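You operate a simulated robot arm through the tools that you are given. There is no shell and no other tool.

You run a simulated robot arm. Do the job below in one go: nothing can be reset, and whatever is moved stays where it is left.

Task
Wrap the carton on the turntable with the turns its label asks.
Fine: film arm in, brake off, turn the hand wheel; then brake on and arm out. Where these are worked on the way, their far stop is far enough and under half their travel is too little: film arm.

Only the result counts: the job must be done as asked and must still hold three seconds after the hand-in. Knocking over, shifting, dropping, spilling or breaking anything else fails it.

Robot
A 7-joint arm with a two-finger parallel gripper, fixed in place. Base frame: the origin is at the foot of the arm, x ahead of it, y to its left, z up. Units: m, degrees, N and s.
Its first joint turns from -132.0 to 132.0 degrees. Payload 3.91 kg.
Tool frame: the origin (TCP) lies between the finger pads and is the grasp point; the fingertips stand 0.03 m ahead of it; z points along the fingers, y is the line along which they close. Largest opening 0.11 m; finger width 0.02, thickness 0.01; the body of the gripper, 0.048 by 0.112 m, starts 0.055 m behind the TCP.
Orientation is that of the tool frame in the base frame, as a unit quaternion [x, y, z, w]. With the fingers straight down and closing along the base's y, the tool's x points along the base's -x, its y along +y and its z along -z.

Tools
- The arm moves only by the tool step_arm. Its argument "targets" is a list that holds one entry, the list of rows, each a list of 7 numbers: the turn, a rotation vector about the tool's x, y, z in degrees, then the shift along the tool's x, y, z in m, then the finger opening in m, from 0 to 0.11. In form: [[[ax, ay, az, x, y, z, hand], ...]]. A call has 1 to 20 rows; each row is the pose to reach, as a shift and turn from the pose commanded when the call began, along the tool's axes at that moment. A row lasts 0.2 s, in which the tool goes at most 0.05 m and 8.6 degrees; a call with a longer step from one row to the next is refused whole, and so is a gripper value outside its range. Where a pose cannot be reached the arm comes as near as it can. A force on the tool above 70 N (or 10 N above the force at the start of the call, whichever is more), or a blocked arm, ends the call early, and 0.2 s more pass. The fingers move at their own pace (about 0.108 m/s each) and stop on an object; they squeeze with about 30 N. The grip force told is the motor's: it shows also when the fingers shut on nothing. Time passes only in rows, and 0.2 s behind the last, so rows that repeat a pose let the fingers close. The reply holds the time, the measured pose of the TCP, the force on the tool along the base axes, the opening and the grip force, in the units named above and with some noise, with the torque about the TCP (base axes, N m) and any sound that the robot's microphone picked up.
- Cameras (640 x 400 px; columns grow to the right, rows downward): "scene" is fixed at [0.0491, -0.5006, 1.3146]; the picture's right is [0.63, -0.78, 0.00], its down [-0.21, -0.17, -0.96] and it looks along [0.75, 0.61, -0.27] (base axes); focal length 313 px, centre (320, 200). "wrist" rides on the gripper at [0.072, 0.017, -0.103] in the tool frame; the picture's right is [-0.23, 0.97, 0.00], its down [-0.76, -0.18, -0.62] and it looks along [-0.61, -0.14, 0.78] (tool axes); focal length 222 px, centre (320, 200). There is no depth. A picture from a camera that has moved, and an enlarged one, comes with that camera's place and axes in the base frame and with its lens.
- get_image(camera): a new picture of that camera. The clock stands still meanwhile.
- enlarge(camera, box): a new picture of the part [left, top, right, bottom] of that camera's present view, enlarged. The clock stands still meanwhile.
- hand_in(): hands the job in; it is judged then, once.

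Nothing tells you positions but the pictures and the camera data. Unless the task says otherwise, let go and move clear before handing in.

The tools are called after ">>>" as a command line: name --argument value ..., lists and objects as JSON in quotes. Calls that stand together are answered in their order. step_arm: Moves the arm, as the interface text tells. Its arguments: {"type":"object","properties":{"targets":{"type":"array","items":{"type":"array","items":{"type":"array","items":{"type":"number"}}}}},"required":["targets"]} The other tools are called the same way: get_image (camera) takes a picture; enlarge (camera, box) takes an enlarged picture of a part of a camera's view; hand_in () hands the job in.

At the start:

```text
clock: 0.0
position: [0.4654, 0.2649, 1.2536]
ee_rot: [0.0, 1.0, 0.0, 0.0]
ft_force: [-0.5, 0.5, -0.4]
torque: [-0.01, -0.04, -0.02]
gripper_width: 0.11
grasp_force: 0.2
```

scene: 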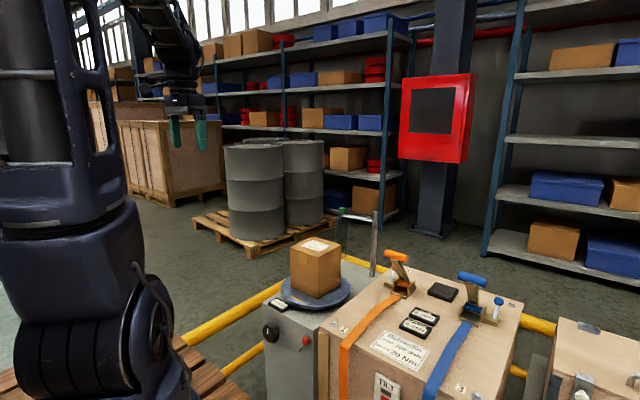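
wrist: 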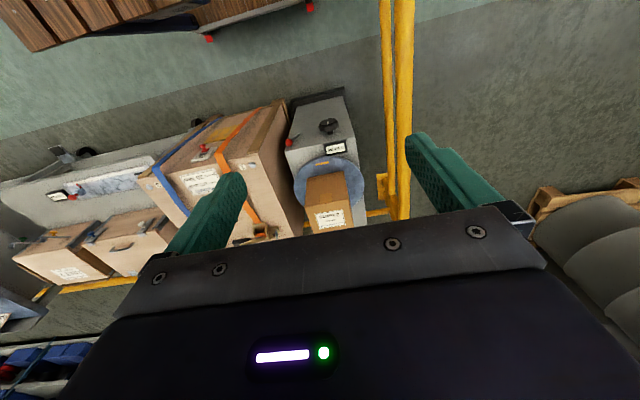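

I see a grey wrapping station with a round blue turntable and carton, a dark knob or hand wheel, a red knob and a film arm on a post. I'll enlarge the views to read the labels and find the parts.

>>> enlarge --camera "scene" --box '[250, 200, 410, 300]'

>>> enlarge --camera "scene" --box '[240, 280, 400, 400]'

>>> enlarge --camera "wrist" --box '[260, 80, 420, 240]'

>>> enlarge --camera "scene" --box '[280, 230, 350, 280]'

```text
4.00 times, centred on (330, 250) of scene
camera zoom: at [0.0491, -0.5006, 1.3146], right [0.63, -0.78, 0.0], down [-0.21, -0.17, -0.96], along [0.75, 0.61, -0.27], focal length 1251 px, centre (280, 0)
```

zoom: 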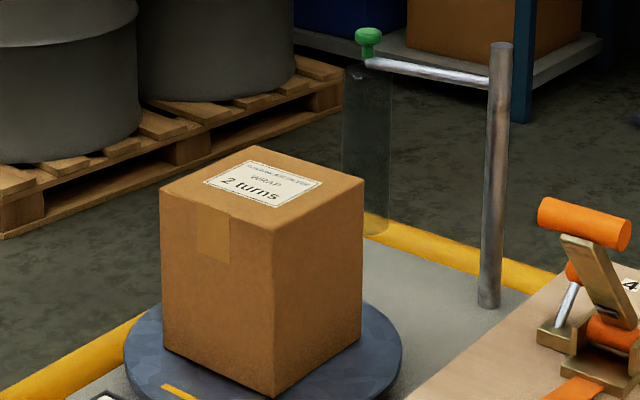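

```text
3.33 times, centred on (320, 340) of scene
camera zoom: at [0.0491, -0.5006, 1.3146], right [0.63, -0.78, 0.0], down [-0.21, -0.17, -0.96], along [0.75, 0.61, -0.27], focal length 1042 px, centre (320, -267)
```

zoom: 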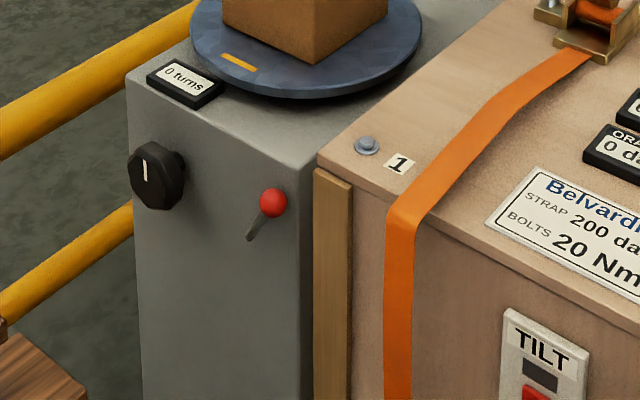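

```text
2.50 times, centred on (340, 160) of wrist
camera zoom: at [0.393, 0.2813, 1.3576], right [0.23, 0.97, 0.0], down [0.76, -0.18, 0.62], along [0.61, -0.14, -0.78], focal length 555 px, centre (270, 300)
```

zoom: 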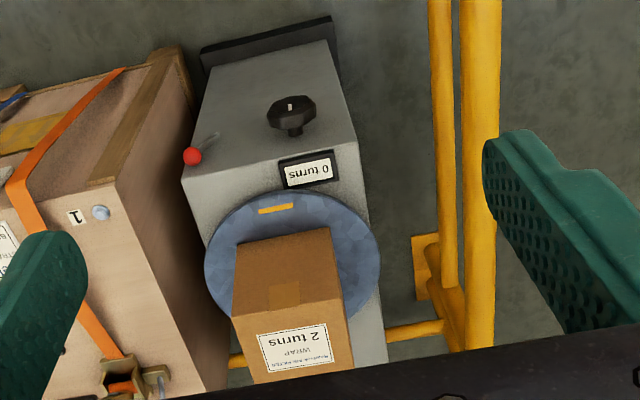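

```text
8.00 times, centred on (315, 255) of scene
camera zoom: at [0.0491, -0.5006, 1.3146], right [0.63, -0.78, 0.0], down [-0.21, -0.17, -0.96], along [0.75, 0.61, -0.27], focal length 2501 px, centre (360, -240)
```

zoom: 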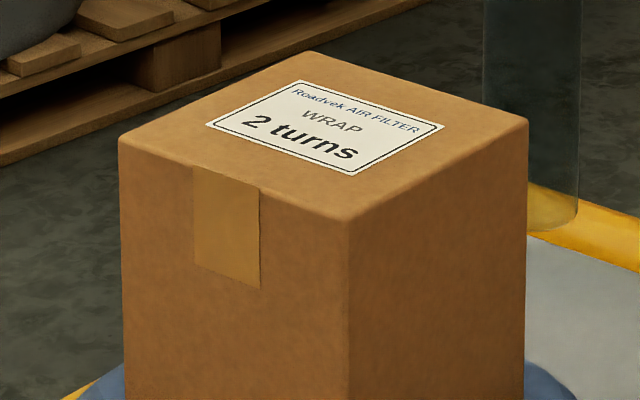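

The carton's label asks for 2 turns and the counter reads 0. By triangulation I place the hand wheel near (0.69, 0.25, 0.55), the brake ball near (0.70, 0.09, 0.585) and the film arm post near (1.16, 0.11). I'll zoom in closer on the controls next.

>>> enlarge --camera "scene" --box '[260, 315, 325, 360]'

>>> enlarge --camera "scene" --box '[325, 200, 395, 250]'

>>> enlarge --camera "wrist" --box '[270, 80, 370, 180]'

>>> enlarge --camera "scene" --box '[390, 240, 540, 340]'

```text
8.89 times, centred on (292, 338) of scene
camera zoom: at [0.0491, -0.5006, 1.3146], right [0.63, -0.78, 0.0], down [-0.21, -0.17, -0.96], along [0.75, 0.61, -0.27], focal length 2779 px, centre (564, -1022)
```

zoom: 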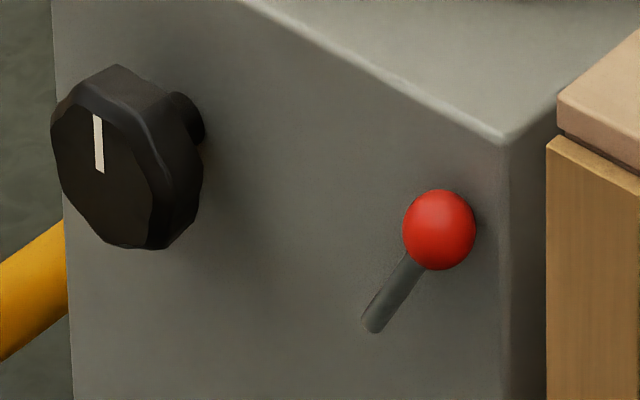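

```text
8.00 times, centred on (360, 225) of scene
camera zoom: at [0.0491, -0.5006, 1.3146], right [0.63, -0.78, 0.0], down [-0.21, -0.17, -0.96], along [0.75, 0.61, -0.27], focal length 2501 px, centre (0, 0)
```

zoom: 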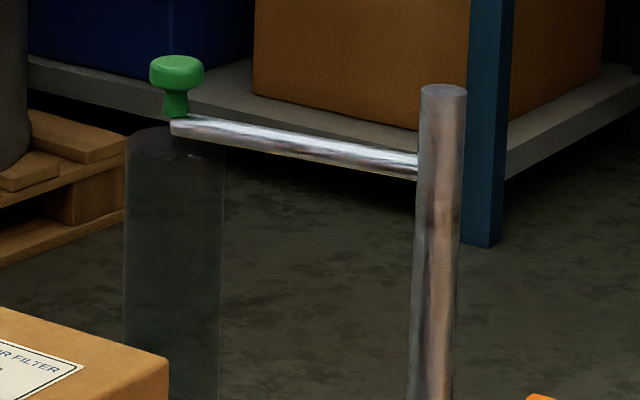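

```text
4.00 times, centred on (320, 130) of wrist
camera zoom: at [0.393, 0.2813, 1.3576], right [0.23, 0.97, 0.0], down [0.76, -0.18, 0.62], along [0.61, -0.14, -0.78], focal length 888 px, centre (320, 480)
```

zoom: 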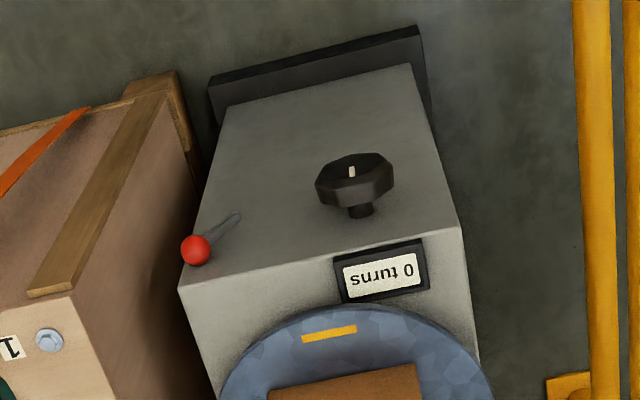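

```text
4.00 times, centred on (465, 290) of scene
camera zoom: at [0.0491, -0.5006, 1.3146], right [0.63, -0.78, 0.0], down [-0.21, -0.17, -0.96], along [0.75, 0.61, -0.27], focal length 1251 px, centre (-260, -160)
```

zoom: 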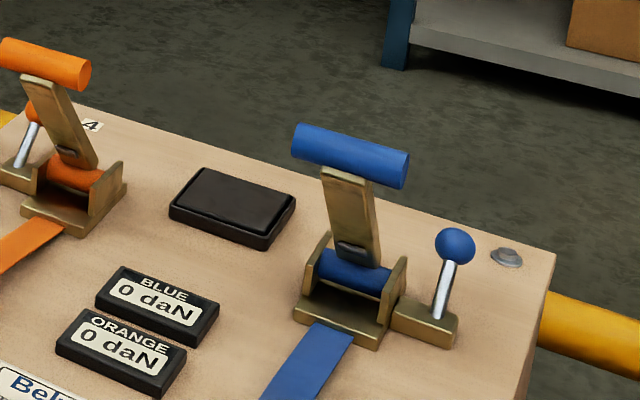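

The counter is at 0, the brake lever leans up to the right, and the film arm has a green knob at its tip. I'll tilt the tool about 30° so the wrist camera gives a second look at the film arm.

>>> step_arm --targets '[[[0, -8, 0, 0, 0, 0, 0.11], [0, -16, 0, 0, 0, 0, 0.11], [0, -24, 0, 0, 0, 0, 0.11], [0, -30, 0, 0, 0, 0, 0.11]]]'

>>> get_image --camera "wrist"

>>> get_image --camera "scene"

```text
clock: 1.0
position: [0.4667, 0.264, 1.2544]
ee_rot: [0.0, 0.966, 0.0, 0.26]
ft_force: [0.0, 0.1, -0.4]
torque: [0.01, 0.01, 0.0]
gripper_width: 0.1102
grasp_force: 0.2
```

```text
taken
camera wrist: at [0.3511, 0.2812, 1.3074], right [0.2, 0.97, 0.11], down [0.35, -0.18, 0.92], along [0.92, -0.14, -0.37], focal length 222 px, centre (320, 200)
```

wrist: 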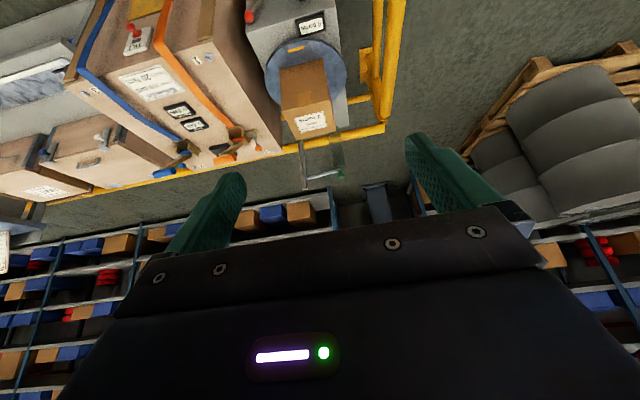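

```text
taken
```

scene: 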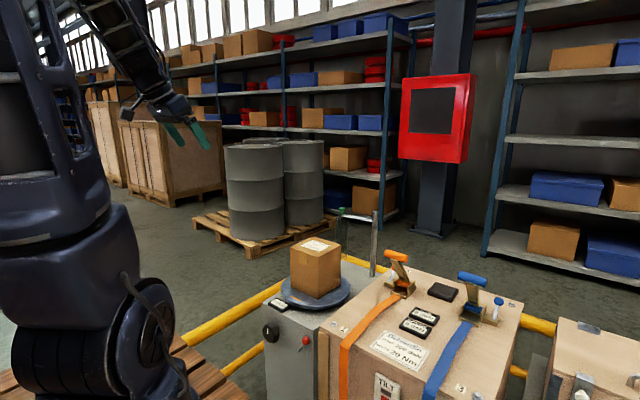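

I can see the film arm beyond the carton in the wrist view, which is upside down. I'll enlarge it so I can triangulate.

>>> enlarge --camera "wrist" --box '[265, 110, 365, 210]'

>>> enlarge --camera "wrist" --box '[240, 0, 360, 120]'

```text
4.00 times, centred on (315, 160) of wrist
camera zoom: at [0.3511, 0.2812, 1.3074], right [0.2, 0.97, 0.11], down [0.35, -0.18, 0.92], along [0.92, -0.14, -0.37], focal length 888 px, centre (340, 360)
```

zoom: 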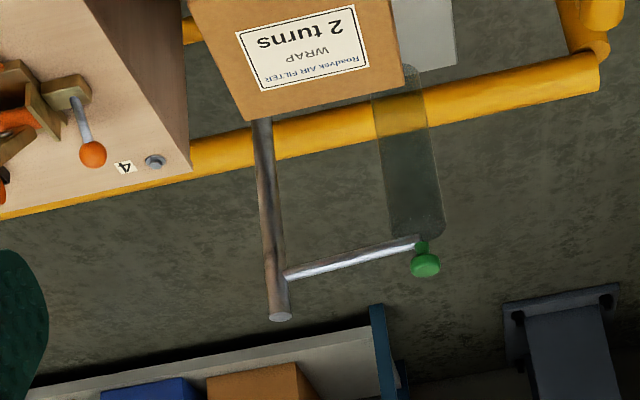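

```text
3.33 times, centred on (300, 60) of wrist
camera zoom: at [0.3511, 0.2812, 1.3074], right [0.2, 0.97, 0.11], down [0.35, -0.18, 0.92], along [0.92, -0.14, -0.37], focal length 740 px, centre (387, 667)
```

zoom: 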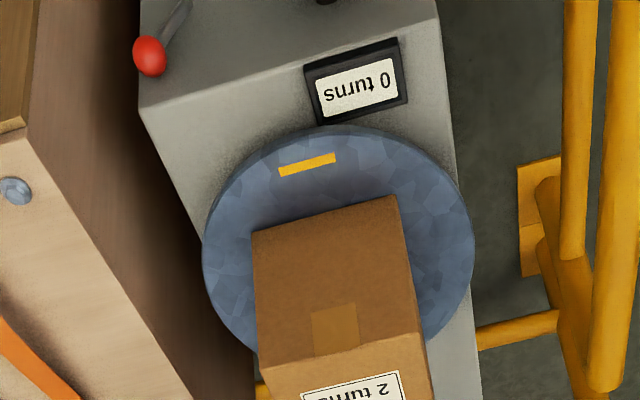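

I put the knob near (1.136, 0.257, 0.906) and the post near (1.156, 0.103). I'll approach the knob from the robot's side, above the carton, with the tool pitched about 30° below horizontal, and stop short to check.

>>> step_arm --targets '[[[0, -2, 0, -0.024, 0, 0.037, 0.11], [0, -4, 0, -0.048, -0.001, 0.074, 0.11], [0, -6, 0, -0.072, -0.001, 0.111, 0.11], [0, -8, 0, -0.096, -0.002, 0.148, 0.11], [0, -10, 0, -0.12, -0.002, 0.185, 0.11], [0, -12, 0, -0.144, -0.003, 0.222, 0.11], [0, -14, 0, -0.168, -0.003, 0.259, 0.11], [0, -16, 0, -0.192, -0.004, 0.296, 0.11], [0, -18, 0, -0.216, -0.004, 0.333, 0.11], [0, -20, 0, -0.24, -0.005, 0.37, 0.11], [0, -23, 0, -0.264, -0.005, 0.407, 0.11], [0, -26, 0, -0.288, -0.006, 0.444, 0.11], [0, -28, 0, -0.314, -0.007, 0.483, 0.11], [0, -30, 0, -0.34, -0.007, 0.523, 0.11], [0, -30, 0, -0.34, -0.007, 0.523, 0.11]]]'

>>> get_image --camera "wrist"

>>> get_image --camera "scene"

```text
clock: 4.2
position: [1.0216, 0.2575, 0.9689]
ee_rot: [0.0, 0.866, 0.0, 0.499]
ft_force: [0.0, 0.4, 1.0]
torque: [0.01, -0.01, -0.01]
gripper_width: 0.1102
grasp_force: 0.1
```

```text
taken
camera wrist: at [0.8954, 0.2746, 0.9588], right [0.11, 0.97, 0.2], down [-0.16, -0.18, 0.97], along [0.98, -0.14, 0.14], focal length 222 px, centre (320, 200)
```

wrist: 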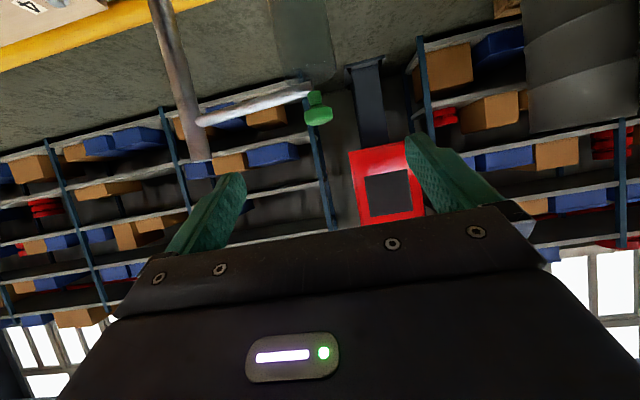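

```text
taken
```

scene: 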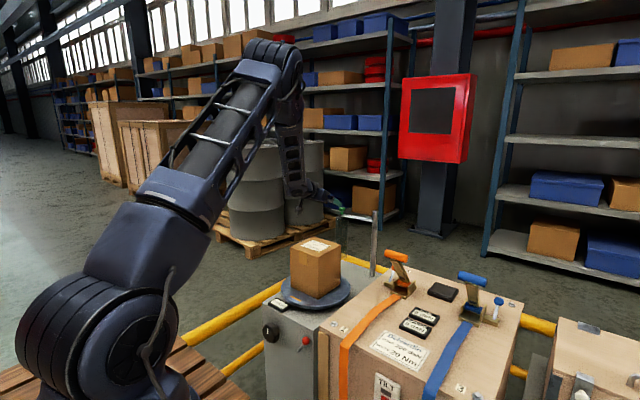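

The pose was reached cleanly and the knob sits ahead, between the fingers in the view. I'll enlarge to refine its place.

>>> enlarge --camera "wrist" --box '[280, 70, 360, 150]'

>>> enlarge --camera "scene" --box '[300, 180, 400, 260]'

```text
5.00 times, centred on (320, 110) of wrist
camera zoom: at [0.8954, 0.2746, 0.9588], right [0.11, 0.97, 0.2], down [-0.16, -0.18, 0.97], along [0.98, -0.14, 0.14], focal length 1111 px, centre (320, 650)
```

zoom: 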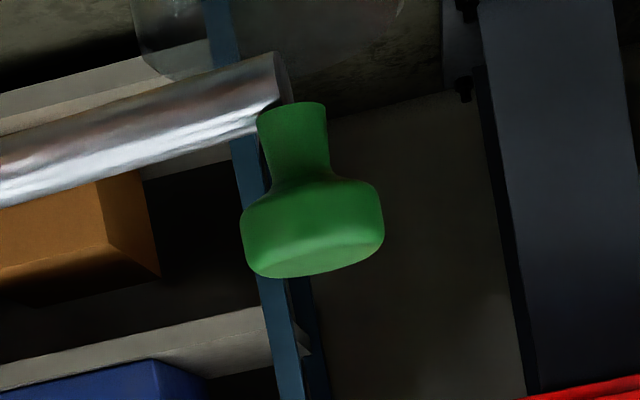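

```text
5.00 times, centred on (350, 220) of scene
camera zoom: at [0.0491, -0.5006, 1.3146], right [0.63, -0.78, 0.0], down [-0.21, -0.17, -0.96], along [0.75, 0.61, -0.27], focal length 1563 px, centre (170, 100)
```

zoom: 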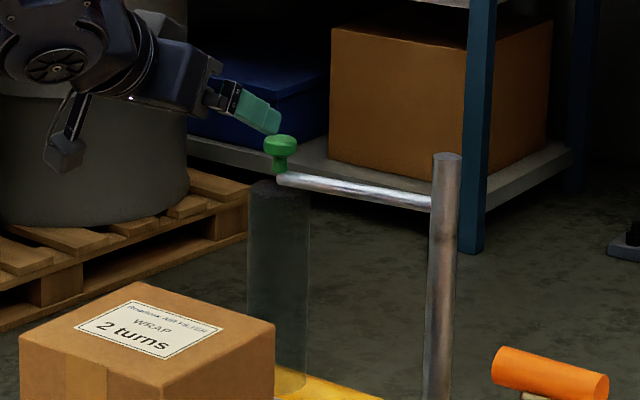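

The refined knob position agrees, at about (1.136, 0.2565, 0.906) and 3 cm wide. I'll slide the open fingers around it along the tool axis, then close.

>>> step_arm --targets '[[[0, 0, 0, 0, 0, 0.03, 0.07], [0, 0, 0, -0.001, 0, 0.06, 0.07], [0, 0, 0, -0.002, 0, 0.09, 0.07], [0, 0, 0, -0.0026, -0.001, 0.1186, 0.07], [0, 0, 0, -0.0026, -0.001, 0.1186, 0.07]]]'

>>> enlarge --camera "wrist" --box '[220, 60, 420, 220]'

>>> enlarge --camera "scene" --box '[310, 180, 390, 240]'

```text
clock: 5.4
position: [1.1278, 0.2558, 0.914]
ee_rot: [0.0, 0.866, 0.001, 0.5]
ft_force: [0.3, -0.6, 1.5]
torque: [-0.01, 0.02, -0.03]
gripper_width: 0.0699
grasp_force: 0.0
```

```text
2.50 times, centred on (320, 140) of wrist
camera zoom: at [1.0012, 0.2737, 0.9029], right [0.11, 0.97, 0.2], down [-0.16, -0.18, 0.97], along [0.98, -0.14, 0.13], focal length 555 px, centre (320, 350)
```

zoom: 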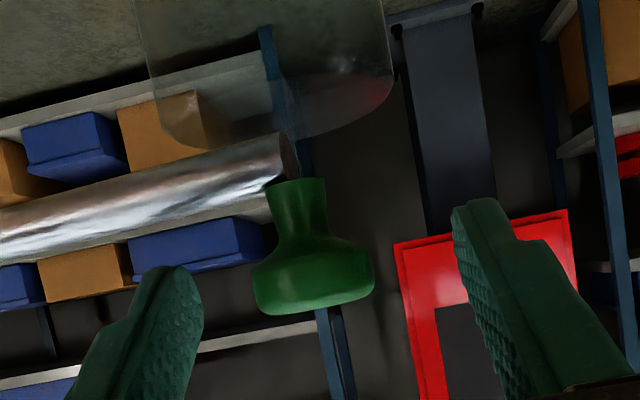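

```text
6.67 times, centred on (350, 210) of scene
camera zoom: at [0.0491, -0.5006, 1.3146], right [0.63, -0.78, 0.0], down [-0.21, -0.17, -0.96], along [0.75, 0.61, -0.27], focal length 2084 px, centre (120, 133)
```

zoom: 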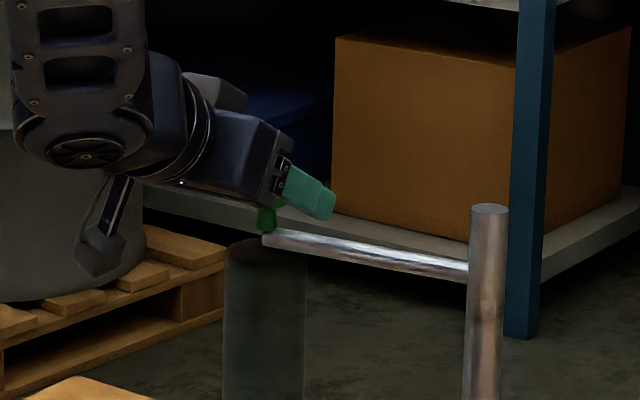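

The fingers straddle the knob head. I'll lower about 4 mm and close on it.

>>> step_arm --targets '[[[0, 0, 0, 0.0035, 0, 0.002, 0.07], [0, 0, 0, 0.0035, 0, 0.002, 0.04], [0, 0, 0, 0.0035, 0, 0.002, 0.0], [0, 0, 0, 0.0035, 0, 0.002, 0.0], [0, 0, 0, 0.0035, 0, 0.002, 0.0]]]'

>>> enlarge --camera "wrist" --box '[220, 60, 420, 220]'

```text
clock: 6.6
position: [1.1271, 0.2537, 0.9102]
ee_rot: [-0.001, 0.866, 0.0, 0.5]
ft_force: [-1.0, -7.9, -0.1]
torque: [-0.04, 0.05, -0.17]
gripper_width: 0.029
grasp_force: 44.7
```

```text
2.50 times, centred on (320, 140) of wrist
camera zoom: at [1.0007, 0.2727, 0.8988], right [0.11, 0.97, 0.2], down [-0.16, -0.18, 0.97], along [0.98, -0.14, 0.13], focal length 555 px, centre (320, 350)
```

zoom: 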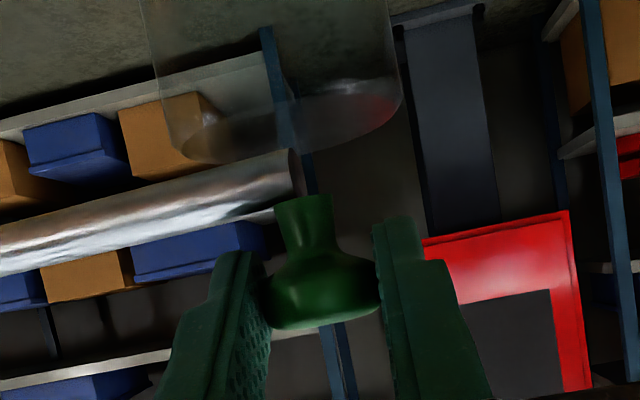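

I'm holding the knob (29 mm, 45 N). I'll swing it along the arc around the post toward the carton, about 30° first, and check the force.

>>> step_arm --targets '[[[0, 0, 0, 0.0096, -0.0069, -0.0166, 0.0], [0, 0, 0, 0.0184, -0.0128, -0.0319, 0.0], [0, 0, 0, 0.0268, -0.0208, -0.0464, 0.0], [0, 0, 0, 0.0346, -0.0307, -0.0599, 0.0], [0, 0, 0, 0.0346, -0.0307, -0.0599, 0.0]]]'

>>> get_image --camera "scene"

>>> get_image --camera "wrist"

```text
clock: 7.8
position: [1.0571, 0.2239, 0.9094]
ee_rot: [0.001, 0.866, -0.001, 0.5]
ft_force: [0.2, -1.6, 0.2]
torque: [-0.04, -0.03, -0.18]
gripper_width: 0.0
grasp_force: 38.0
```

```text
taken
```

scene: 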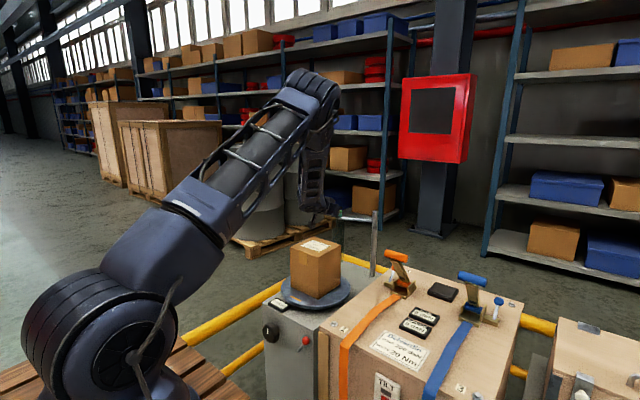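

```text
taken
camera wrist: at [0.9314, 0.2419, 0.8977], right [0.12, 0.97, 0.2], down [-0.16, -0.18, 0.97], along [0.98, -0.14, 0.13], focal length 222 px, centre (320, 200)
```

wrist: 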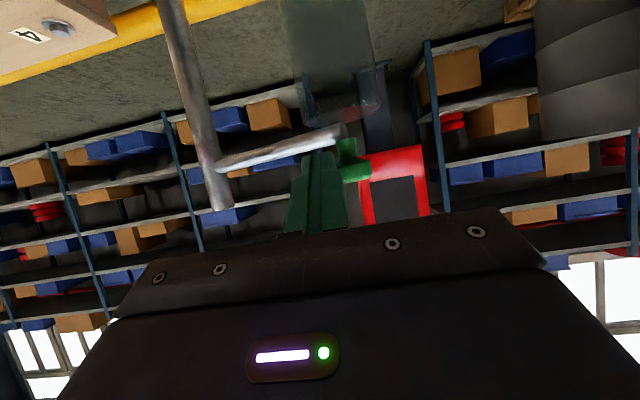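

The grip slipped off the knob, because the fingers were closing across the motion. I'll check where the film arm is now before gripping it again with the fingers closing along its swing.

>>> enlarge --camera "wrist" --box '[180, 40, 420, 220]'

>>> enlarge --camera "scene" --box '[310, 180, 390, 240]'

```text
2.22 times, centred on (300, 130) of wrist
camera zoom: at [0.9314, 0.2419, 0.8977], right [0.12, 0.97, 0.2], down [-0.16, -0.18, 0.97], along [0.98, -0.14, 0.13], focal length 494 px, centre (364, 356)
```

zoom: 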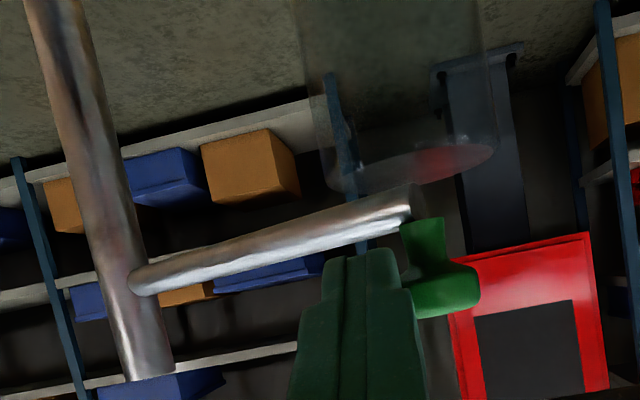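

```text
6.67 times, centred on (350, 210) of scene
camera zoom: at [0.0491, -0.5006, 1.3146], right [0.63, -0.78, 0.0], down [-0.21, -0.17, -0.96], along [0.75, 0.61, -0.27], focal length 2084 px, centre (120, 133)
```

zoom: 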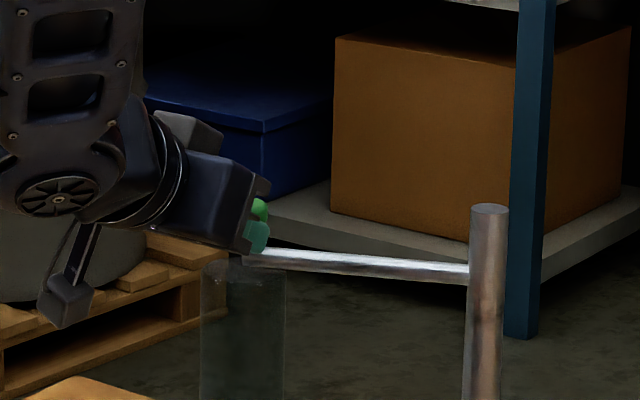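

The film arm swung about 11° before slipping, so the knob is now near (1.106, 0.247, 0.903). I'll back off, yaw the tool −45° so the fingers close along the swing, and line up with the knob again.

>>> step_arm --targets '[[[0, 0, 0, -0.005, 0.012, -0.033, 0.0], [0, 0, 0, -0.0095, 0.024, -0.065, 0.0], [0, 0, 0, -0.0143, 0.036, -0.0972, 0.07], [6.5, 0, 3.75, -0.0174, 0.045, -0.0877, 0.07], [13, 0, 7.5, -0.0206, 0.054, -0.0781, 0.07], [19.5, 0, 11.25, -0.0237, 0.063, -0.0686, 0.07], [26, 0, 15, -0.0268, 0.072, -0.059, 0.07], [32.5, 0, 18.75, -0.03, 0.081, -0.0495, 0.07], [39, 0, 22.5, -0.0331, 0.09, -0.0399, 0.07], [39, 0, 22.5, -0.0331, 0.09, -0.0399, 0.07]]]'

>>> get_image --camera "wrist"

>>> enlarge --camera "scene" --box '[300, 180, 400, 260]'

```text
clock: 10.0
position: [1.0388, 0.3156, 0.9584]
ee_rot: [0.332, 0.8, -0.191, 0.462]
ft_force: [0.0, -0.4, 0.1]
torque: [0.04, -0.04, 0.04]
gripper_width: 0.0701
grasp_force: 0.1
```

```text
taken
camera wrist: at [0.9614, 0.4174, 0.9479], right [0.77, 0.61, 0.2], down [-0.24, -0.01, 0.97], along [0.59, -0.79, 0.13], focal length 222 px, centre (320, 200)
```

wrist: 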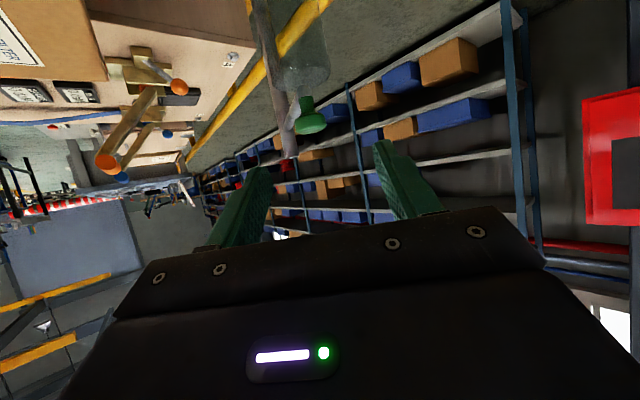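

```text
5.00 times, centred on (350, 220) of scene
camera zoom: at [0.0491, -0.5006, 1.3146], right [0.63, -0.78, 0.0], down [-0.21, -0.17, -0.96], along [0.75, 0.61, -0.27], focal length 1563 px, centre (170, 100)
```

zoom: 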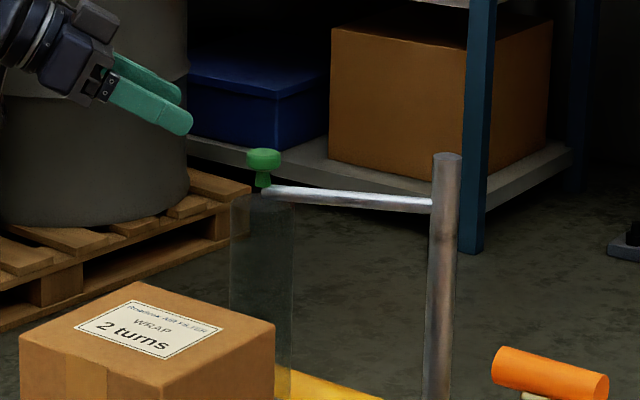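

The wrist camera and scene camera now agree on the knob at (1.096, 0.248, 0.903). I'll slide in along the tool axis and close on it.

>>> step_arm --targets '[[[0, 0, 0, 0.0012, -0.0074, 0.03, 0.07], [0, 0, 0, 0.0025, -0.0074, 0.06, 0.07], [0, 0, 0, 0.0037, -0.0074, 0.0942, 0.07], [0, 0, 0, 0.0037, -0.0074, 0.0942, 0.07]]]'

>>> enlarge --camera "wrist" --box '[200, 60, 440, 220]'

>>> enlarge --camera "scene" --box '[310, 180, 390, 240]'

```text
clock: 11.0
position: [1.0893, 0.252, 0.9096]
ee_rot: [0.332, 0.799, -0.193, 0.462]
ft_force: [-0.4, 0.5, -0.8]
torque: [0.01, 0.03, 0.0]
gripper_width: 0.07
grasp_force: 0.0
```

```text
2.50 times, centred on (320, 140) of wrist
camera zoom: at [1.0122, 0.3537, 0.8981], right [0.77, 0.61, 0.2], down [-0.24, -0.01, 0.97], along [0.59, -0.79, 0.13], focal length 555 px, centre (320, 350)
```

zoom: 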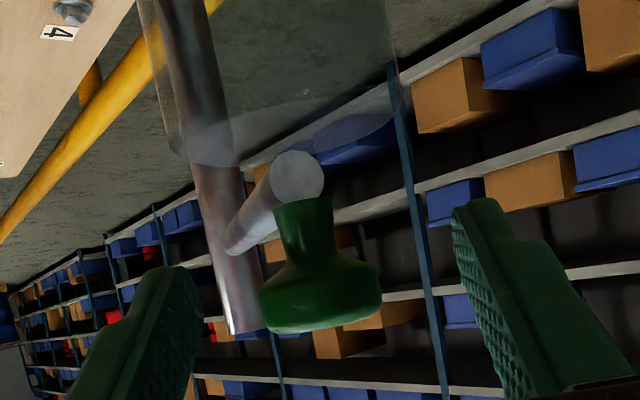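

```text
6.67 times, centred on (350, 210) of scene
camera zoom: at [0.0491, -0.5006, 1.3146], right [0.63, -0.78, 0.0], down [-0.21, -0.17, -0.96], along [0.75, 0.61, -0.27], focal length 2084 px, centre (120, 133)
```

zoom: 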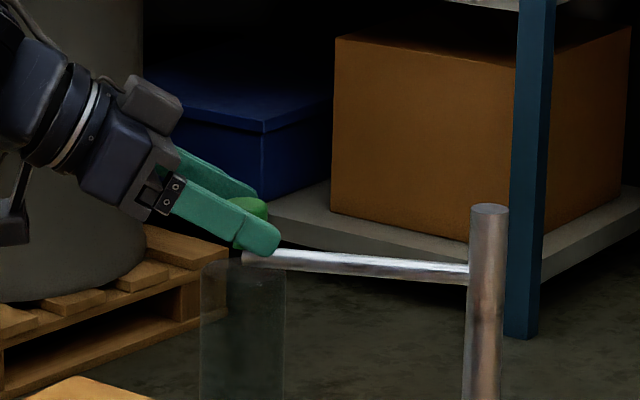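

The knob is centred between the fingers. I'll lower 3 mm and close on it.

>>> step_arm --targets '[[[0, 0, 0, 0.0026, 0, 0.0015, 0.07], [0, 0, 0, 0.0026, 0, 0.0015, 0.03], [0, 0, 0, 0.0026, 0, 0.0015, 0.0], [0, 0, 0, 0.0026, 0, 0.0015, 0.0]]]'

```text
clock: 12.0
position: [1.089, 0.2518, 0.906]
ee_rot: [0.331, 0.8, -0.191, 0.462]
ft_force: [0.5, -2.4, 1.3]
torque: [-0.4, -0.37, 0.16]
gripper_width: 0.0291
grasp_force: 44.7
```

The knob is gripped again at 29 mm. I'll swing the arm in along the arc, about 27° first.

>>> step_arm --targets '[[[0, 0, 0, 0.0028, -0.016, -0.0048, 0.0], [0, 0, 0, 0.0048, -0.0347, -0.0084, 0.0], [0, 0, 0, 0.0058, -0.0537, -0.01, 0.0], [0, 0, 0, 0.0055, -0.0728, -0.0095, 0.0], [0, 0, 0, 0.0055, -0.0728, -0.0095, 0.0]]]'

>>> get_image --camera "wrist"

>>> enlarge --camera "scene" --box '[290, 180, 390, 260]'

```text
clock: 12.4
position: [1.0848, 0.2569, 0.9086]
ee_rot: [0.329, 0.801, -0.184, 0.465]
ft_force: [24.4, 16.7, -9.1]
torque: [0.26, -0.06, 0.52]
gripper_width: 0.029
grasp_force: 45.0
stopped in row 1: the force on the tool passed its limit at 94 N (the readings are from after the stop); the commanded pose is now the measured one
```

```text
taken
camera wrist: at [1.006, 0.3564, 0.8979], right [0.76, 0.62, 0.21], down [-0.24, -0.03, 0.97], along [0.6, -0.79, 0.13], focal length 222 px, centre (320, 200)
```

wrist: 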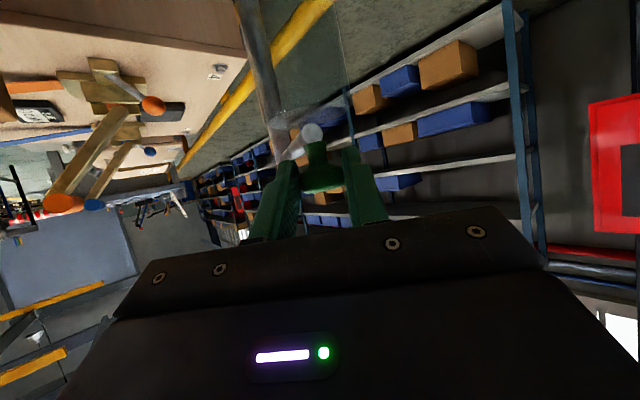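

```text
5.00 times, centred on (340, 220) of scene
camera zoom: at [0.0491, -0.5006, 1.3146], right [0.63, -0.78, 0.0], down [-0.21, -0.17, -0.96], along [0.75, 0.61, -0.27], focal length 1563 px, centre (220, 100)
```

zoom: 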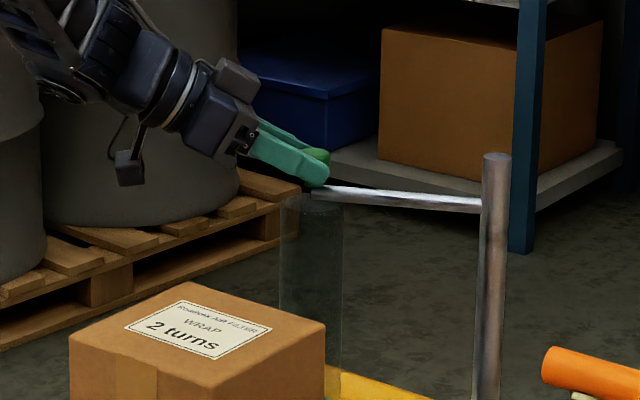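

The swing met a firm resistance straight away (94 N), and the tool hardly moved along the arc. I'll push again slowly in small steps to tell a hard stop from drag or inertia.

>>> step_arm --targets '[[[0, 0, 0, 0.0003, -0.0014, -0.0005, 0.0], [0, 0, 0, 0.0006, -0.0028, -0.001, 0.0], [0, 0, 0, 0.0009, -0.0042, -0.0015, 0.0], [0, 0, 0, 0.0012, -0.0056, -0.002, 0.0]]]'

>>> enlarge --camera "wrist" --box '[200, 60, 440, 220]'

>>> enlarge --camera "scene" --box '[310, 190, 390, 250]'

```text
clock: 12.9
position: [1.0832, 0.257, 0.9098]
ee_rot: [0.328, 0.802, -0.181, 0.465]
ft_force: [30.8, 12.3, -11.7]
torque: [0.6, 0.3, 0.48]
gripper_width: 0.0294
grasp_force: 44.8
stopped in row 2: the force on the tool passed its limit at 74 N (the readings are from after the stop); the commanded pose is now the measured one
```

```text
2.50 times, centred on (320, 140) of wrist
camera zoom: at [1.0044, 0.3569, 0.899], right [0.76, 0.62, 0.21], down [-0.25, -0.03, 0.97], along [0.61, -0.78, 0.13], focal length 555 px, centre (320, 350)
```

zoom: 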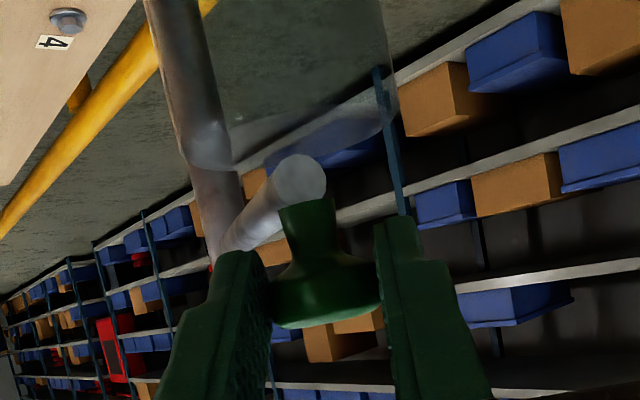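

```text
6.67 times, centred on (350, 220) of scene
camera zoom: at [0.0491, -0.5006, 1.3146], right [0.63, -0.78, 0.0], down [-0.21, -0.17, -0.96], along [0.75, 0.61, -0.27], focal length 2084 px, centre (120, 67)
```

zoom: 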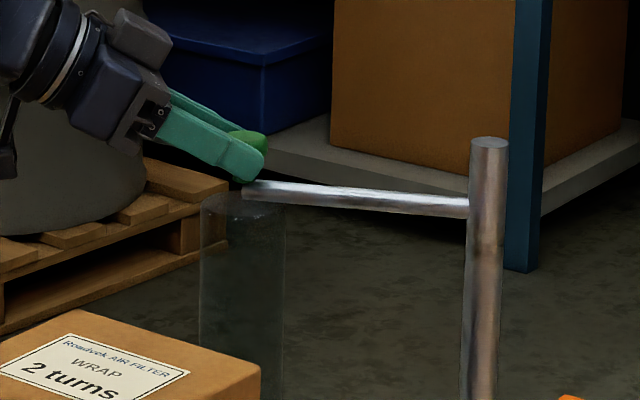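

Two slow pushes stop at the same place with a clean tangential reaction, which looks like a hard stop near 113°. To be sure, I'll move the arm gently back a little and see whether it moves freely.

>>> step_arm --targets '[[[0, 0, 0, -0.0011, 0.0043, 0.002, 0.0], [0, 0, 0, -0.0022, 0.0087, 0.0039, 0.0], [0, 0, 0, -0.0034, 0.013, 0.0059, 0.0], [0, 0, 0, -0.0045, 0.0174, 0.0079, 0.0], [0, 0, 0, -0.0057, 0.0218, 0.0098, 0.0], [0, 0, 0, -0.0068, 0.0261, 0.0118, 0.0]]]'

>>> enlarge --camera "wrist" --box '[200, 60, 440, 220]'

>>> enlarge --camera "scene" --box '[310, 190, 390, 250]'

```text
clock: 14.3
position: [1.1113, 0.2634, 0.912]
ee_rot: [0.328, 0.801, -0.182, 0.465]
ft_force: [-1.2, -0.5, -14.0]
torque: [0.23, 0.21, -0.08]
gripper_width: 0.0295
grasp_force: 45.2
```

```text
2.50 times, centred on (320, 140) of wrist
camera zoom: at [1.0329, 0.3646, 0.9003], right [0.76, 0.62, 0.21], down [-0.25, -0.03, 0.97], along [0.6, -0.79, 0.13], focal length 555 px, centre (320, 350)
```

zoom: 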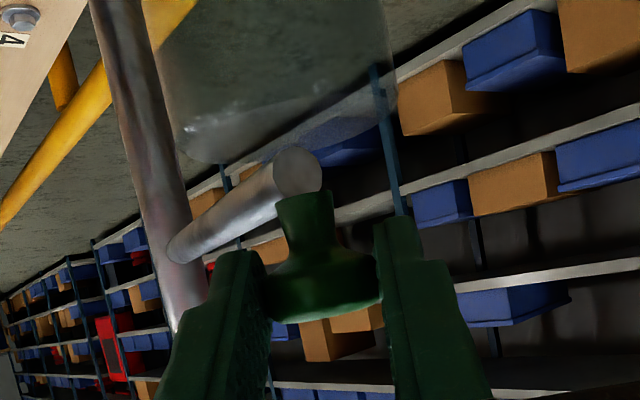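

```text
6.67 times, centred on (350, 220) of scene
camera zoom: at [0.0491, -0.5006, 1.3146], right [0.63, -0.78, 0.0], down [-0.21, -0.17, -0.96], along [0.75, 0.61, -0.27], focal length 2084 px, centre (120, 67)
```

zoom: 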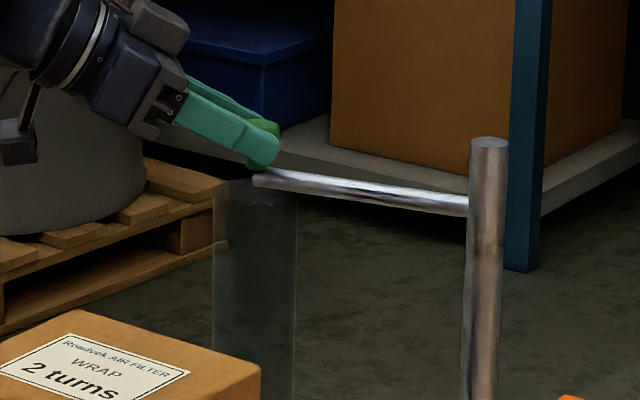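

The arm swings back freely, so the resistance at 113° is a real stop in that direction. I'll go gently further back to find where the outer stop is and learn the total travel.

>>> step_arm --targets '[[[0, 0, 0, 0.0005, 0.0032, 0.003, 0.0], [0, 0, 0, 0.0005, 0.0064, 0.006, 0.0], [0, 0, 0, -0.0005, 0.0095, 0.0085, 0.0], [0, 0, 0, -0.0015, 0.0127, 0.011, 0.0], [0, 0, 0, -0.0025, 0.0159, 0.0135, 0.0], [0, 0, 0, -0.0035, 0.019, 0.016, 0.0], [0, 0, 0, -0.0045, 0.0222, 0.0185, 0.0], [0, 0, 0, -0.0052, 0.0254, 0.0205, 0.0]]]'

>>> enlarge --camera "scene" --box '[310, 190, 390, 250]'

>>> enlarge --camera "wrist" --box '[200, 60, 440, 220]'

```text
clock: 15.8
position: [1.1328, 0.2629, 0.9053]
ee_rot: [0.331, 0.8, -0.187, 0.464]
ft_force: [-27.2, -12.0, 11.3]
torque: [-0.71, -0.47, -0.47]
gripper_width: 0.0293
grasp_force: 45.0
stopped in row 7: the force on the tool passed its limit at 78 N (the readings are from after the stop); the commanded pose is now the measured one
```

```text
6.67 times, centred on (350, 220) of scene
camera zoom: at [0.0491, -0.5006, 1.3146], right [0.63, -0.78, 0.0], down [-0.21, -0.17, -0.96], along [0.75, 0.61, -0.27], focal length 2084 px, centre (120, 67)
```

zoom: 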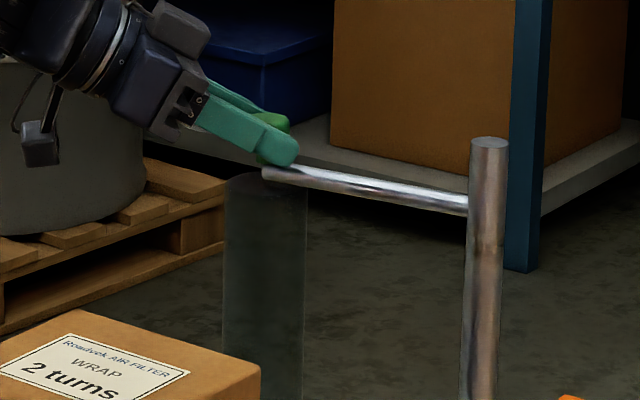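

```text
2.50 times, centred on (320, 140) of wrist
camera zoom: at [1.0545, 0.3638, 0.8938], right [0.76, 0.61, 0.2], down [-0.24, -0.02, 0.97], along [0.6, -0.79, 0.13], focal length 555 px, centre (320, 350)
```

zoom: 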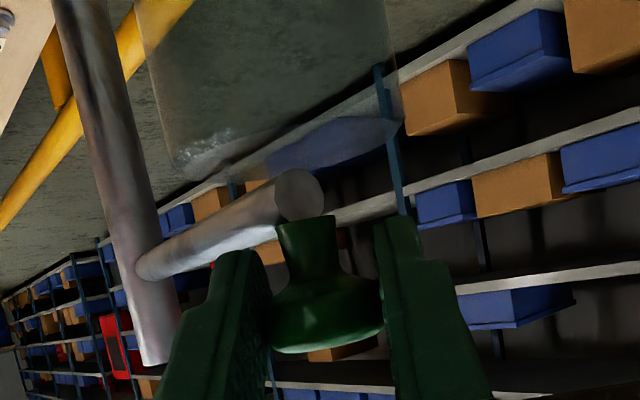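

The arm stops at its starting position on the way out and near 113° on the way in, so the film arm's full travel is about 5 cm at the knob. I'll swing it back in to the inner stop.

>>> step_arm --targets '[[[0, 0, 0, 0.0015, -0.0037, -0.0025, 0.0], [0, 0, 0, 0.0029, -0.0074, -0.0051, 0.0], [0, 0, 0, 0.0044, -0.0111, -0.0076, 0.0], [0, 0, 0, 0.0059, -0.0148, -0.0102, 0.0], [0, 0, 0, 0.0074, -0.0185, -0.0127, 0.0], [0, 0, 0, 0.0088, -0.0223, -0.0152, 0.0], [0, 0, 0, 0.0103, -0.026, -0.0178, 0.0], [0, 0, 0, 0.0118, -0.0297, -0.0203, 0.0], [0, 0, 0, 0.0132, -0.0334, -0.0229, 0.0], [0, 0, 0, 0.0147, -0.0371, -0.0254, 0.0], [0, 0, 0, 0.0152, -0.0385, -0.0263, 0.0], [0, 0, 0, 0.0157, -0.0397, -0.0271, 0.0]]]'

>>> enlarge --camera "scene" --box '[310, 190, 390, 250]'

```text
clock: 18.4
position: [1.0839, 0.2587, 0.9005]
ee_rot: [0.33, 0.802, -0.185, 0.463]
ft_force: [11.6, -11.9, -6.4]
torque: [0.04, 0.13, -0.04]
gripper_width: 0.0292
grasp_force: 44.9
```

```text
6.67 times, centred on (350, 220) of scene
camera zoom: at [0.0491, -0.5006, 1.3146], right [0.63, -0.78, 0.0], down [-0.21, -0.17, -0.96], along [0.75, 0.61, -0.27], focal length 2084 px, centre (120, 67)
```

zoom: 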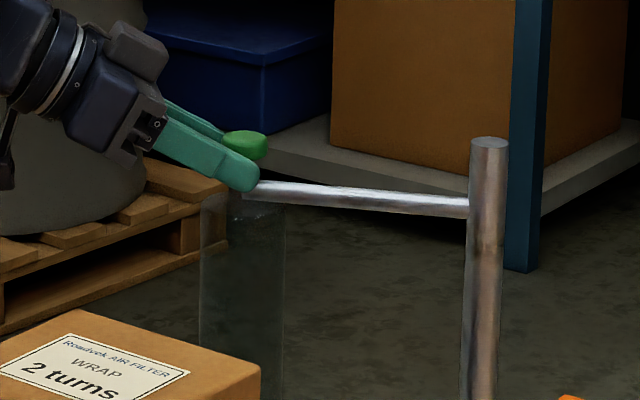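

The arm looks back at the inner position. I'll give it one more small tangential push to confirm the stop.

>>> step_arm --targets '[[[0, 0, 0, 0.0004, -0.0018, 0.0005, 0.0], [0, 0, 0, 0.0008, -0.0036, 0.001, 0.0], [0, 0, 0, 0.0012, -0.0054, 0.0015, 0.0], [0, 0, 0, 0.0016, -0.0072, 0.0015, 0.0]]]'

>>> enlarge --camera "wrist" --box '[200, 60, 440, 220]'

```text
clock: 19.3
position: [1.0817, 0.2596, 0.9018]
ee_rot: [0.328, 0.802, -0.18, 0.465]
ft_force: [31.3, 9.5, -11.6]
torque: [0.47, 0.44, 0.56]
gripper_width: 0.0291
grasp_force: 44.9
stopped in row 4: the force on the tool passed its limit at 75 N (the readings are from after the stop); the commanded pose is now the measured one
```

```text
2.50 times, centred on (320, 140) of wrist
camera zoom: at [1.0025, 0.3591, 0.8912], right [0.76, 0.62, 0.21], down [-0.25, -0.03, 0.97], along [0.61, -0.78, 0.13], focal length 555 px, centre (320, 350)
```

zoom: 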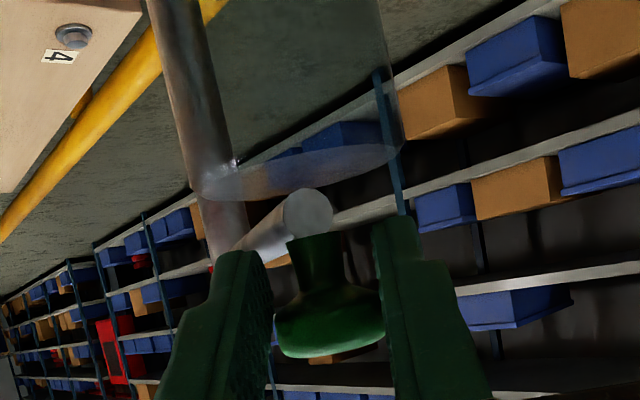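

The film arm is against its inner stop. I'll open the fingers, back straight off along the tool axis and confirm it stays there.

>>> step_arm --targets '[[[0, 0, 0, 0, 0, 0, 0.07], [0, 0, 0, 0, 0, 0, 0.07], [0, 0, 0, 0, 0, -0.03, 0.07], [0, 0, 0, -0.005, 0, -0.07, 0.07], [0, 0, 0, -0.01, 0, -0.11, 0.07], [0, 0, 0, -0.015, 0, -0.13, 0.07]]]'

>>> enlarge --camera "scene" --box '[310, 190, 390, 250]'

>>> enlarge --camera "scene" --box '[250, 230, 410, 330]'

```text
clock: 20.7
position: [1.0047, 0.3305, 0.9796]
ee_rot: [0.329, 0.801, -0.182, 0.466]
ft_force: [0.1, -0.6, -1.2]
torque: [-0.02, -0.02, -0.02]
gripper_width: 0.0702
grasp_force: 0.0
```

```text
6.67 times, centred on (350, 220) of scene
camera zoom: at [0.0491, -0.5006, 1.3146], right [0.63, -0.78, 0.0], down [-0.21, -0.17, -0.96], along [0.75, 0.61, -0.27], focal length 2084 px, centre (120, 67)
```

zoom: 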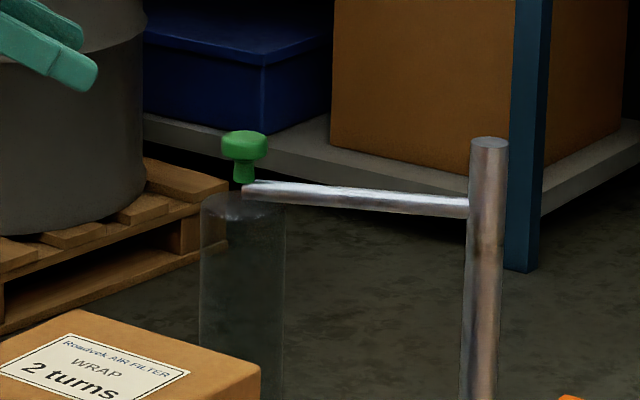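

```text
4.00 times, centred on (330, 280) of scene
camera zoom: at [0.0491, -0.5006, 1.3146], right [0.63, -0.78, 0.0], down [-0.21, -0.17, -0.96], along [0.75, 0.61, -0.27], focal length 1251 px, centre (280, -120)
```

zoom: 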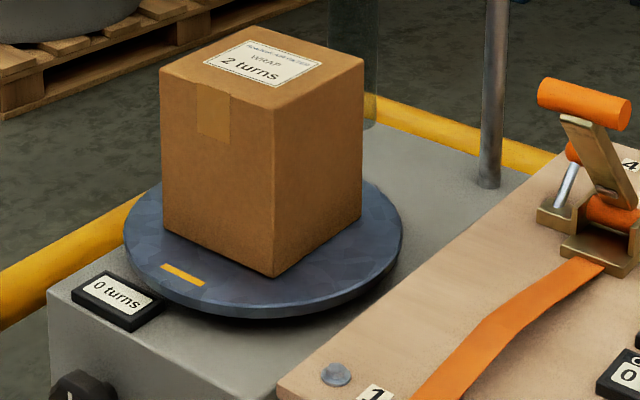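

The film arm stays in after release, and the counter still reads 0. I'll move back over the carton to a pose in front of the station, so I can look at the wheel and the brake up close.

>>> step_arm --targets '[[[-2.9, 1.2, -2.3, 0.0238, -0.0373, -0.0125, 0.07], [-5.7, 2.4, -4.6, 0.0477, -0.0745, -0.025, 0.07], [-8.6, 3.6, -6.9, 0.0715, -0.1118, -0.0375, 0.07], [-11.5, 4.8, -9.2, 0.0953, -0.149, -0.05, 0.07], [-14.3, 6.0, -11.5, 0.1192, -0.1863, -0.0625, 0.07], [-17.2, 7.25, -13.8, 0.143, -0.2235, -0.075, 0.07], [-20.1, 8.5, -16.1, 0.1668, -0.2608, -0.0875, 0.07], [-22.9, 9.7, -18.4, 0.1907, -0.298, -0.1, 0.07], [-25.8, 10.9, -20.7, 0.2145, -0.3353, -0.1125, 0.07], [-28.7, 12.1, -23.0, 0.2383, -0.3725, -0.125, 0.07], [-31.5, 13.3, -25.3, 0.2622, -0.4098, -0.1375, 0.07], [-34.4, 14.5, -27.6, 0.286, -0.447, -0.15, 0.07], [-34.4, 14.5, -27.6, 0.286, -0.447, -0.15, 0.07]]]'

>>> get_image --camera "wrist"

>>> get_image --camera "scene"

```text
clock: 23.5
position: [0.5082, 0.214, 0.7956]
ee_rot: [0.0, 0.924, 0.0, 0.382]
ft_force: [0.5, 0.1, -0.9]
torque: [-0.01, -0.04, -0.02]
gripper_width: 0.0697
grasp_force: 0.1
out of reach, approached as far as the arm can: row 12, 13
```

```text
taken
camera wrist: at [0.3833, 0.232, 0.8179], right [0.16, 0.97, 0.16], down [0.1, -0.18, 0.98], along [0.98, -0.14, -0.12], focal length 222 px, centre (320, 200)
```

wrist: 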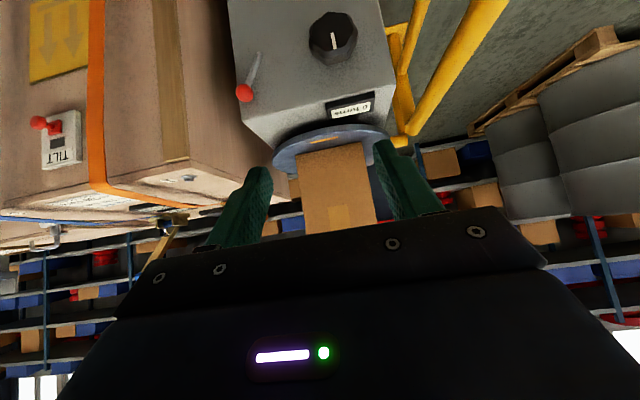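

```text
taken
```

scene: 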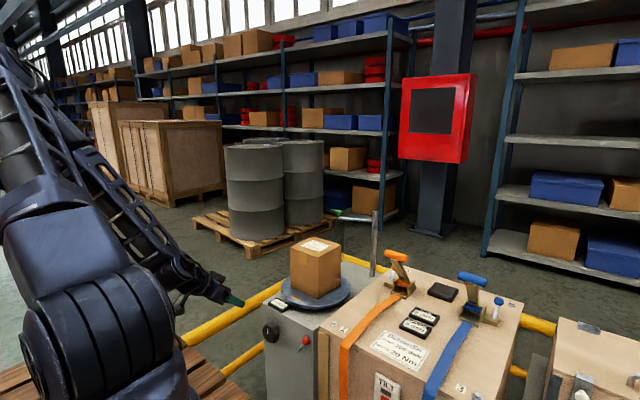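

I now see the front face with the wheel and brake, though this pose is at the inner edge of the arm's reach. I'll enlarge to refine their positions.

>>> enlarge --camera "wrist" --box '[220, 0, 400, 140]'

>>> enlarge --camera "scene" --box '[250, 300, 330, 360]'

```text
2.86 times, centred on (310, 70) of wrist
camera zoom: at [0.3833, 0.232, 0.8179], right [0.16, 0.97, 0.16], down [0.1, -0.18, 0.98], along [0.98, -0.14, -0.12], focal length 635 px, centre (349, 571)
```

zoom: 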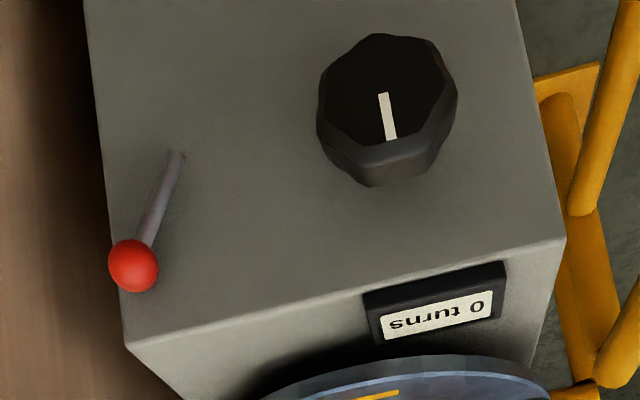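

```text
6.67 times, centred on (290, 330) of scene
camera zoom: at [0.0491, -0.5006, 1.3146], right [0.63, -0.78, 0.0], down [-0.21, -0.17, -0.96], along [0.75, 0.61, -0.27], focal length 2084 px, centre (520, -667)
```

zoom: 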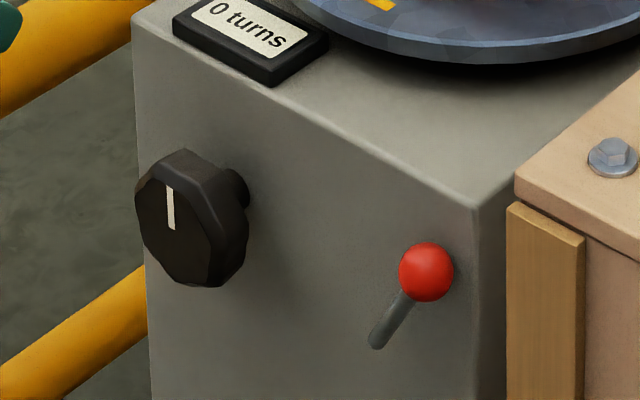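

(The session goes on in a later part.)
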